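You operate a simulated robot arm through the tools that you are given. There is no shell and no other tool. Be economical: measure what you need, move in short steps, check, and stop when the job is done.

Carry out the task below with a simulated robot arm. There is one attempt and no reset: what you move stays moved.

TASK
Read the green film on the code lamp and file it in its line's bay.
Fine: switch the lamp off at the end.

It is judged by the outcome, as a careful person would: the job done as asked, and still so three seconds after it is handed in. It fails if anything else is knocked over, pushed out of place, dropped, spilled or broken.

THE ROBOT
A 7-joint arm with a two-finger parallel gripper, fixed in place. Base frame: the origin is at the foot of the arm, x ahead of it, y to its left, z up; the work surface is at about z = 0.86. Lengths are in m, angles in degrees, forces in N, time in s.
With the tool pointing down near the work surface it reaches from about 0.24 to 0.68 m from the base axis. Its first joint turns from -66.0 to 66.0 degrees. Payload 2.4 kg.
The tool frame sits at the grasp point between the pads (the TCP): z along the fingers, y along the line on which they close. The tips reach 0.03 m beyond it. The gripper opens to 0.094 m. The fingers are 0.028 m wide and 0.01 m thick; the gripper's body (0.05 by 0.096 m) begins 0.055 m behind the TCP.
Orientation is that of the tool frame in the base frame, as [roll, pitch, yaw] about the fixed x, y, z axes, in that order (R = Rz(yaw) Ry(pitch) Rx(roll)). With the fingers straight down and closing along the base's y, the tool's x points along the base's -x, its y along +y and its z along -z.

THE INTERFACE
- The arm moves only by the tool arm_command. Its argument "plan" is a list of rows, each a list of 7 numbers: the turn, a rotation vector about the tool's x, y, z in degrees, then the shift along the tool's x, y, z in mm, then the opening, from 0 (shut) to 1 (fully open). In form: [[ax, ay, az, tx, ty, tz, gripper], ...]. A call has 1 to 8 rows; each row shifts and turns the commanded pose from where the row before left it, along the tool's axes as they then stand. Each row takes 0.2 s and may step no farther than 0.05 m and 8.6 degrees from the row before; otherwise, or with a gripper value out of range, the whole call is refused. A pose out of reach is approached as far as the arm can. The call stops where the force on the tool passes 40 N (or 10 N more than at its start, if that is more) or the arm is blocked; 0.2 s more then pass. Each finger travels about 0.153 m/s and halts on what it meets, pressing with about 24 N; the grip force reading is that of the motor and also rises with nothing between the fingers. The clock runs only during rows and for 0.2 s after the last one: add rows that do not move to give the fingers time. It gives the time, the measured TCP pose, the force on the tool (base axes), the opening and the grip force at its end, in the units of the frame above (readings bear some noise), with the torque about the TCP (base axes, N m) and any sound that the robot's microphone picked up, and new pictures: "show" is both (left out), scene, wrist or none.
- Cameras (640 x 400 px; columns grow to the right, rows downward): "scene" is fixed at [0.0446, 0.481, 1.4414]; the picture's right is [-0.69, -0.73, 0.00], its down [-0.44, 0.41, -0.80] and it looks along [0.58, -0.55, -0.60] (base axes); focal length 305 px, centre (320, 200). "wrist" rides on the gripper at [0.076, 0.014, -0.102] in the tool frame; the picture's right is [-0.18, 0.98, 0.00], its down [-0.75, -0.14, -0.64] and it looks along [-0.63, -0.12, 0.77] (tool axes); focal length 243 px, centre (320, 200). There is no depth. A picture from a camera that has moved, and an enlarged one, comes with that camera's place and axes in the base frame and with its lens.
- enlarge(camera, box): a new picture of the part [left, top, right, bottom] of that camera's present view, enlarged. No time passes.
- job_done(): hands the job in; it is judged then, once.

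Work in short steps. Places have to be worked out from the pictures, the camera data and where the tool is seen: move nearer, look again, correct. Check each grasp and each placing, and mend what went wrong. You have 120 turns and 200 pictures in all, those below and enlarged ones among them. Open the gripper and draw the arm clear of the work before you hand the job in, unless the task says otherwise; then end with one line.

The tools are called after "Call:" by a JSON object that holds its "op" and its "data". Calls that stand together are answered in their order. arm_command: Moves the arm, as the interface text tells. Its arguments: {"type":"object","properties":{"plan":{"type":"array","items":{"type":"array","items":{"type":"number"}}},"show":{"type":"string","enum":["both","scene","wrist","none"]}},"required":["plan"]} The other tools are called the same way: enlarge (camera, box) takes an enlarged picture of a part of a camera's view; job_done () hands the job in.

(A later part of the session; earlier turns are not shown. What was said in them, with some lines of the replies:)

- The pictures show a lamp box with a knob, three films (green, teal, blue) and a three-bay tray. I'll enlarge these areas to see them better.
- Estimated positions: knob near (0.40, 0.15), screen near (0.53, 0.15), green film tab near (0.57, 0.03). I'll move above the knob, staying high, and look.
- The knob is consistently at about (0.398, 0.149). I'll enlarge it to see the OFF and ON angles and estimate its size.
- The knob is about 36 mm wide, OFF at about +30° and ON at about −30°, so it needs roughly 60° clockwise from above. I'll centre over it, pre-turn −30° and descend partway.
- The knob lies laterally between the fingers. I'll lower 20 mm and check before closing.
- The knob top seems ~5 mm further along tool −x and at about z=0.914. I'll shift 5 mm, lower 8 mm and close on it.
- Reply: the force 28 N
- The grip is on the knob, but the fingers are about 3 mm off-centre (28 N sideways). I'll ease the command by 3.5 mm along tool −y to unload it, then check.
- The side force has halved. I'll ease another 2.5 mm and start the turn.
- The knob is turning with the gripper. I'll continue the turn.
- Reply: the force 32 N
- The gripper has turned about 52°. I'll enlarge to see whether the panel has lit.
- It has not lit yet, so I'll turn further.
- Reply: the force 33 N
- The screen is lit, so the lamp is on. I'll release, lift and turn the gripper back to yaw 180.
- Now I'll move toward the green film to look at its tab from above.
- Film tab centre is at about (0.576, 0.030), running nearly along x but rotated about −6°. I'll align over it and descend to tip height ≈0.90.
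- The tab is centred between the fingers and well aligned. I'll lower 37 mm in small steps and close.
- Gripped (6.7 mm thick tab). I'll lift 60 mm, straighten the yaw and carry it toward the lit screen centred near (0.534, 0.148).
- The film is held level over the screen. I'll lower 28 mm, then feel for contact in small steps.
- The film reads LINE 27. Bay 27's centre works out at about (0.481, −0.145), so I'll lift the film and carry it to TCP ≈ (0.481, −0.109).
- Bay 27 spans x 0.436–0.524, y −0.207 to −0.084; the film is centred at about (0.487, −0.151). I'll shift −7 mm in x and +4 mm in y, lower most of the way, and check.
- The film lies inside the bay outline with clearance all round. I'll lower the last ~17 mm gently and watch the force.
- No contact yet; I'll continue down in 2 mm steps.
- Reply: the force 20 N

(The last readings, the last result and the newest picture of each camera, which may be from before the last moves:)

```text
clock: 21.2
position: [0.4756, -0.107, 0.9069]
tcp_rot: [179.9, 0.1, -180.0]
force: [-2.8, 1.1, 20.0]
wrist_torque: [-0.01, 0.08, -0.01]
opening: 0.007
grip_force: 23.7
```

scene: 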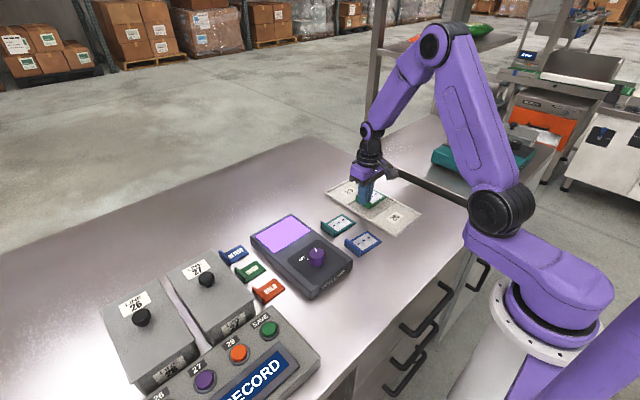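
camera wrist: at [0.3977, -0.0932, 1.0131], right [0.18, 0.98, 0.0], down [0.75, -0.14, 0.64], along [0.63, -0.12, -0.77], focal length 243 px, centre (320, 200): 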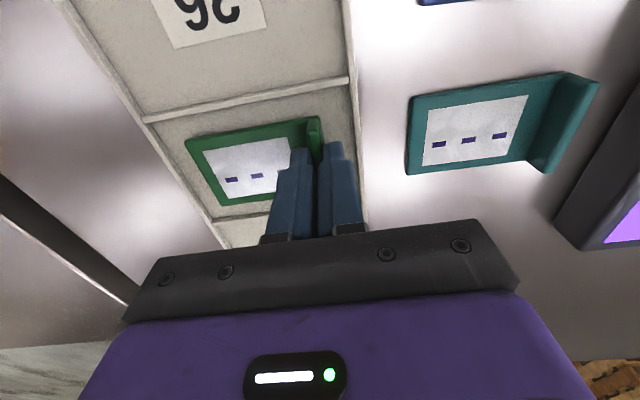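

Contact with the bay floor (20 N). I'll back off 1 mm, open slightly, and raise straight up.

Call:
{"op": "arm_command", "data": {"plan": [[0, 0, 0, 0, 0, -1, 0], [0, 0, 0, 0, 0, 0, 0.16], [0, 0, 0, 0, 0, 0, 0.16], [0, 0, 0, 0, 0, -15, 0.16], [0, 0, 0, 0, 0, -40, 0.16], [0, 0, 0, 0, 0, -50, 0.5]]}}

Call:
{"op": "enlarge", "data": {"camera": "scene", "box": [310, 160, 430, 250]}}

Call:
{"op": "enlarge", "data": {"camera": "wrist", "box": [150, 20, 410, 230]}}

```text
clock: 22.6
position: [0.4726, -0.1044, 1.0129]
tcp_rot: [180.0, 0.0, -179.8]
force: [0.1, -0.1, 0.4]
wrist_torque: [0.0, 0.02, 0.02]
opening: 0.0471
grip_force: 0.1
camera wrist: at [0.3956, -0.0923, 1.1159], right [0.18, 0.98, 0.0], down [0.75, -0.14, 0.64], along [0.63, -0.12, -0.77], focal length 243 px, centre (320, 200)
```

scene: 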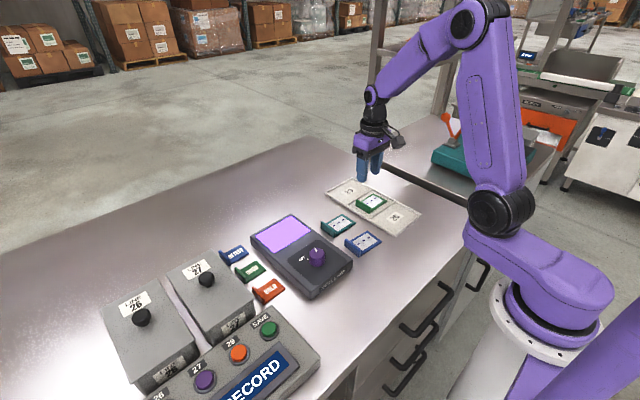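
wrist: 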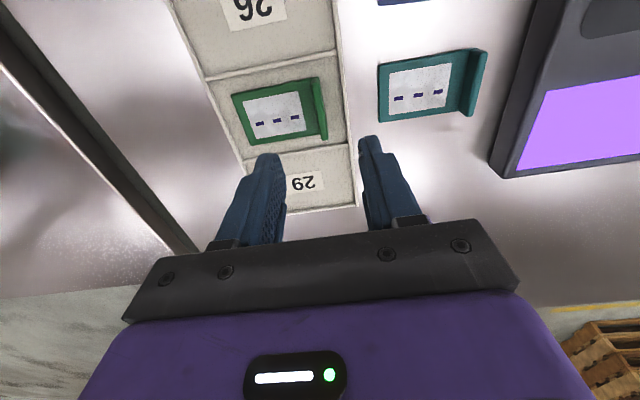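

```text
4.44 times, centred on (370, 205) of scene
camera zoom: at [0.0446, 0.481, 1.4414], right [-0.69, -0.73, 0.0], down [-0.44, 0.41, -0.8], along [0.58, -0.55, -0.6], focal length 1357 px, centre (98, 178)
```

zoom: 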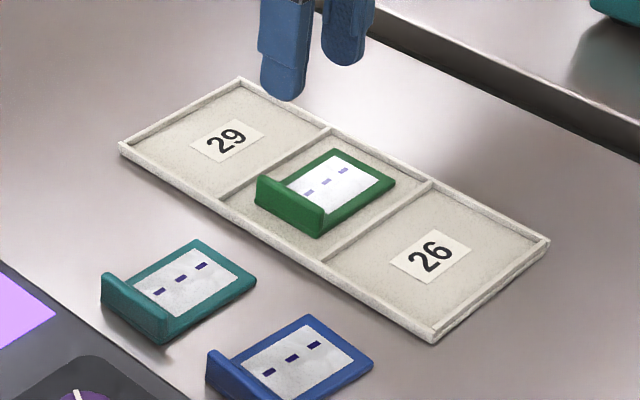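

```text
1.90 times, centred on (280, 125) of wrist
camera zoom: at [0.3956, -0.0923, 1.1159], right [0.18, 0.98, 0.0], down [0.75, -0.14, 0.64], along [0.63, -0.12, -0.77], focal length 462 px, centre (396, 343)
```

zoom: 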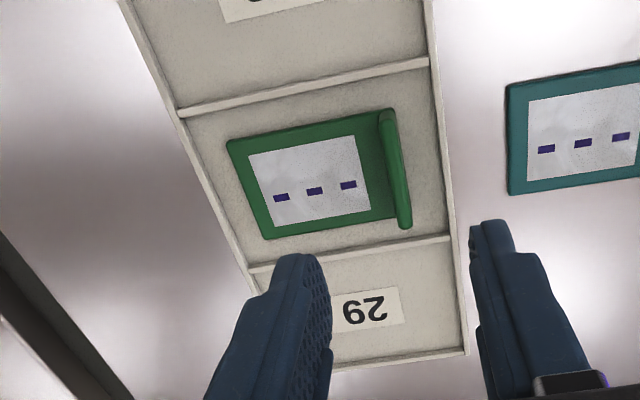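

The film lies flat in bay 27. Now back to the knob at (0.4055, 0.1505), with the gripper pre-turned +30° about tool z.

Call:
{"op": "arm_command", "data": {"plan": [[0, 0, 0, 11, 42.5, 0, 0.7], [0, 0, 0, 11, 42.5, 0, 0.7], [0, 0, 0, 11, 42.5, 0, 0.7], [0, 0, 0, 11, 42.5, 0, 0.7], [0, 0, 0, 11, 42.5, 0, 0.7], [0, 0, 0, 11, 42.5, 0, 0.7], [0, 0, 8, 0, 0, 0, 0.7], [0, 0, 8, 0, 0, 0, 0.7]], "show": "none"}}

Call:
{"op": "arm_command", "data": {"plan": [[0, 0, 8, 0, 0, 20, 0.7], [0, 0, 8, 0, 0, 20, 0.7], [0, 0, 0, 0, 0, 15, 0.7], [0, 0, 0, 0, 0, 0, 0.7]]}}

Call:
{"op": "enlarge", "data": {"camera": "wrist", "box": [220, 60, 420, 240]}}

```text
clock: 24.4
position: [0.4066, 0.15, 1.0134]
tcp_rot: [180.0, -0.1, 164.0]
force: [-0.3, -0.8, 0.3]
wrist_torque: [0.03, -0.02, 0.02]
opening: 0.066
grip_force: 0.1
```

```text
clock: 25.4
position: [0.408, 0.1494, 0.958]
tcp_rot: [-179.9, 0.0, 148.2]
force: [0.1, 0.0, 1.1]
wrist_torque: [-0.01, -0.02, -0.02]
opening: 0.0658
grip_force: 0.1
camera wrist: at [0.3492, 0.2, 1.06], right [0.68, 0.74, 0.0], down [0.56, -0.52, 0.64], along [0.47, -0.43, -0.77], focal length 243 px, centre (320, 200)
```

scene: 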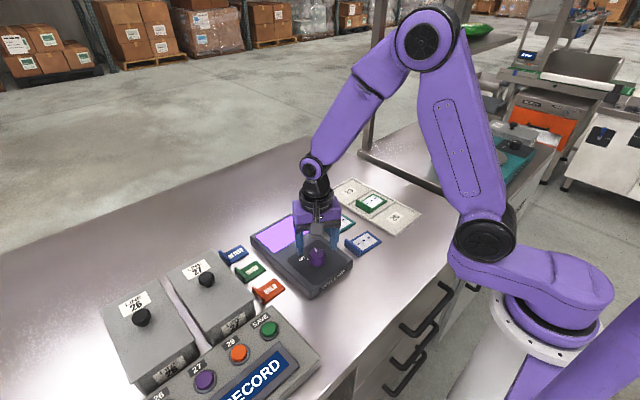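
wrist: 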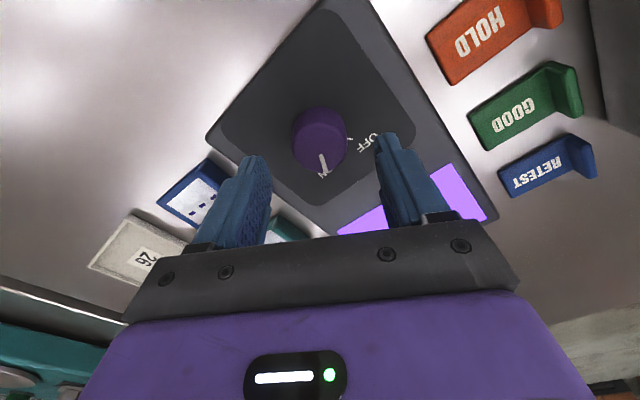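

```text
2.22 times, centred on (320, 150) of wrist
camera zoom: at [0.3492, 0.2, 1.06], right [0.68, 0.74, 0.0], down [0.56, -0.52, 0.64], along [0.47, -0.43, -0.77], focal length 539 px, centre (320, 311)
```

zoom: 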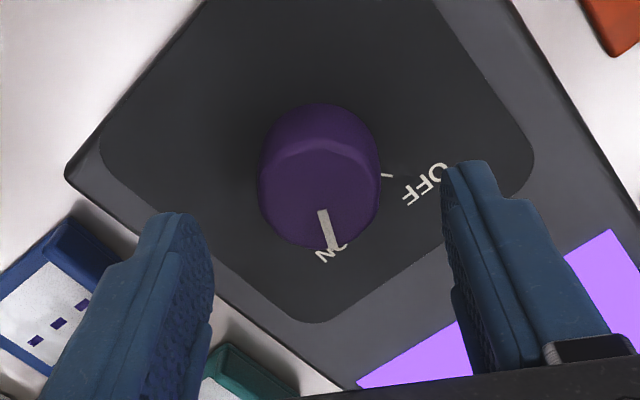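

The knob is centred between the fingers. I'll lower 29 mm and grip it.

Call:
{"op": "arm_command", "data": {"plan": [[0, 0, 0, 0, 0, 15, 0.7], [0, 0, 0, 0, 0, 14, 0.7], [0, 0, 0, 0, 0, 0, 0.3], [0, 0, 0, 0, 0, 0, 0.3]], "show": "wrist"}}

```text
clock: 26.4
position: [0.4072, 0.1489, 0.9282]
tcp_rot: [-179.9, 0.0, 148.1]
force: [-3.7, -3.8, 5.0]
wrist_torque: [-0.11, 0.21, 0.01]
opening: 0.0368
grip_force: 45.4
camera wrist: at [0.3497, 0.2, 1.0313], right [0.68, 0.74, 0.0], down [0.57, -0.52, 0.64], along [0.47, -0.43, -0.77], focal length 243 px, centre (320, 200)
```

wrist: 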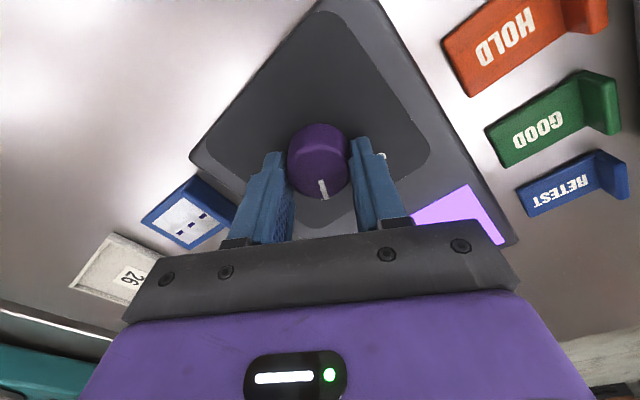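

Good grip with low side force. I'll turn it back counter-clockwise by about 62°.

Call:
{"op": "arm_command", "data": {"plan": [[0, 0, -7.5, 0, 0, 0, 0.3], [0, 0, -7.5, 0, 0, 0, 0.3], [0, 0, -7.5, 0, 0, 0, 0.3], [0, 0, -7.5, 0, 0, 0, 0.3]], "show": "none"}}

Call:
{"op": "arm_command", "data": {"plan": [[0, 0, -7.5, 0, 0, 0, 0.3], [0, 0, -7.5, 0, 0, 0, 0.3], [0, 0, -7.5, 0, 0, 0, 0.3], [0, 0, -7.5, 0, 0, 0, 0.3], [0, 0, -2, 0, 0, 0, 0.3]]}}

Call:
{"op": "enlarge", "data": {"camera": "scene", "box": [240, 200, 380, 300]}}

```text
clock: 27.4
position: [0.4088, 0.15, 0.9283]
tcp_rot: [180.0, 0.0, 178.3]
force: [1.2, 0.6, -14.1]
wrist_torque: [0.06, 0.37, -0.01]
opening: 0.0371
grip_force: 44.5
```

```text
clock: 28.6
position: [0.4074, 0.1508, 0.9291]
tcp_rot: [-180.0, 0.1, -149.8]
force: [-9.4, 24.2, -21.4]
wrist_torque: [1.15, -0.68, -0.14]
opening: 0.0369
grip_force: 44.5
camera wrist: at [0.3337, 0.1241, 1.0313], right [-0.34, 0.94, 0.0], down [0.72, 0.26, 0.64], along [0.6, 0.22, -0.77], focal length 243 px, centre (320, 200)
```

scene: 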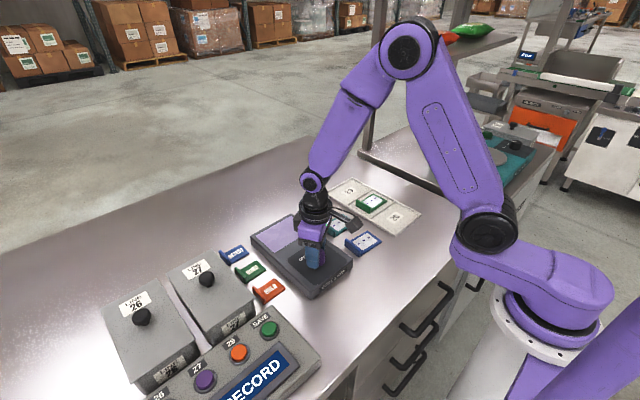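
wrist: 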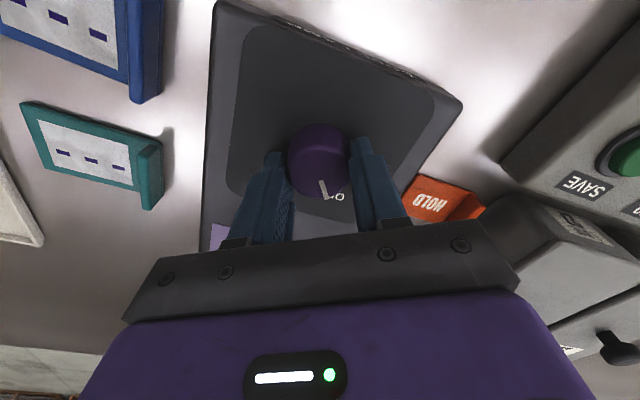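

```text
4.00 times, centred on (310, 250) of scene
camera zoom: at [0.0446, 0.4817, 1.4412], right [-0.68, -0.73, 0.0], down [-0.44, 0.41, -0.8], along [0.58, -0.55, -0.6], focal length 1221 px, centre (360, 0)
```

zoom: 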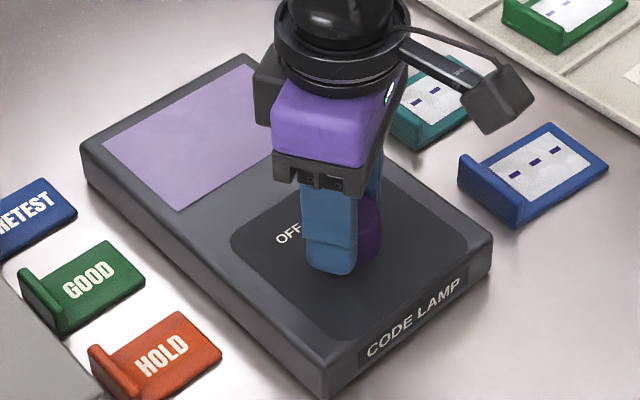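

The lamp is dark again. I'll unload the side force with a small +y shift, release and retreat upward.

Call:
{"op": "arm_command", "data": {"plan": [[0, 0, 0, 0, 3, 0, 0.3], [0, 0, 0, 0, 0, 0, 0.7], [0, 0, 0, 0, 0, 0, 0.7], [0, 0, 0, 0, 0, -40, 0.7], [0, 0, 8, 0, 0, -45, 0.8], [0, 0, 8, 0, 0, -45, 0.9], [0, 0, 8, 40, 0, -30, 1], [0, 0, 6, 40, 0, -20, 1]]}}

Call:
{"op": "enlarge", "data": {"camera": "scene", "box": [220, 150, 440, 310]}}

Call:
{"op": "enlarge", "data": {"camera": "wrist", "box": [180, 20, 500, 220]}}

```text
clock: 30.4
position: [0.3293, 0.1361, 1.1108]
tcp_rot: [-180.0, 0.1, 180.0]
force: [-0.1, -0.3, 0.2]
wrist_torque: [0.03, 0.0, 0.0]
opening: 0.0939
grip_force: 0.0
camera wrist: at [0.2521, 0.1483, 1.2122], right [0.18, 0.98, 0.0], down [0.75, -0.14, 0.64], along [0.63, -0.12, -0.77], focal length 243 px, centre (320, 200)
```

scene: 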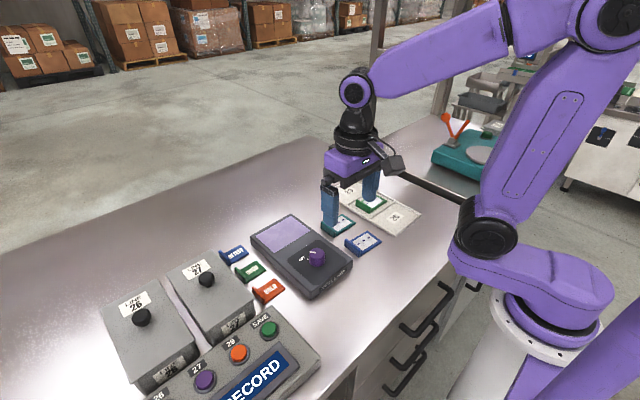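
wrist: 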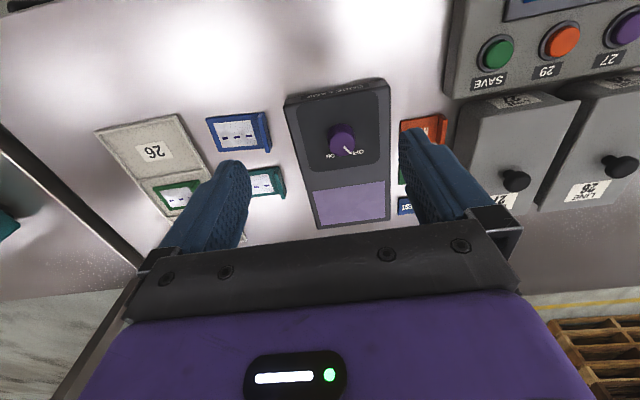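

```text
2.50 times, centred on (330, 230) of scene
camera zoom: at [0.0446, 0.481, 1.4414], right [-0.69, -0.73, 0.0], down [-0.44, 0.41, -0.8], along [0.58, -0.55, -0.6], focal length 763 px, centre (295, 125)
```

zoom: 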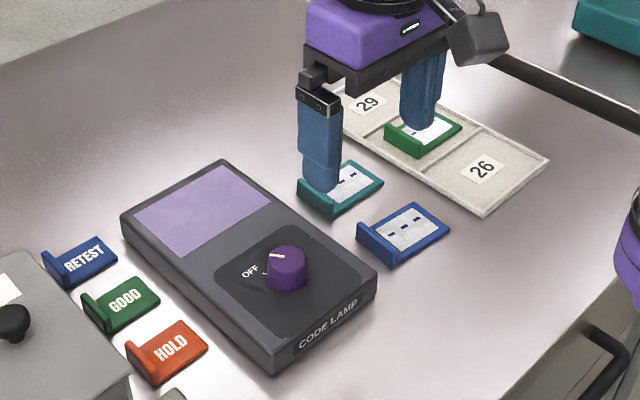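

```text
2.00 times, centred on (340, 120) of wrist
camera zoom: at [0.2521, 0.1483, 1.2122], right [0.18, 0.98, 0.0], down [0.75, -0.14, 0.64], along [0.63, -0.12, -0.77], focal length 485 px, centre (280, 360)
```

zoom: 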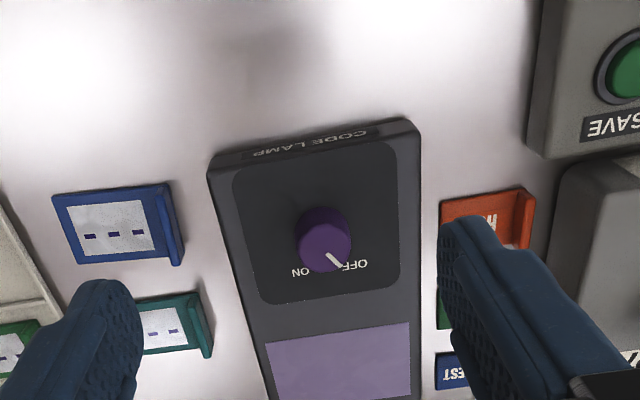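

The knob points to OFF and the lamp is dark. The film is in bay 27, nothing else has been disturbed, and the arm is clear, so I'll hand the job in.

Call:
{"op": "job_done", "data": {}}

```text
The job is handed in.
```

The green film read LINE 27 on the code lamp; it now lies flat in bay 27, the lamp is switched off, and the arm is clear.
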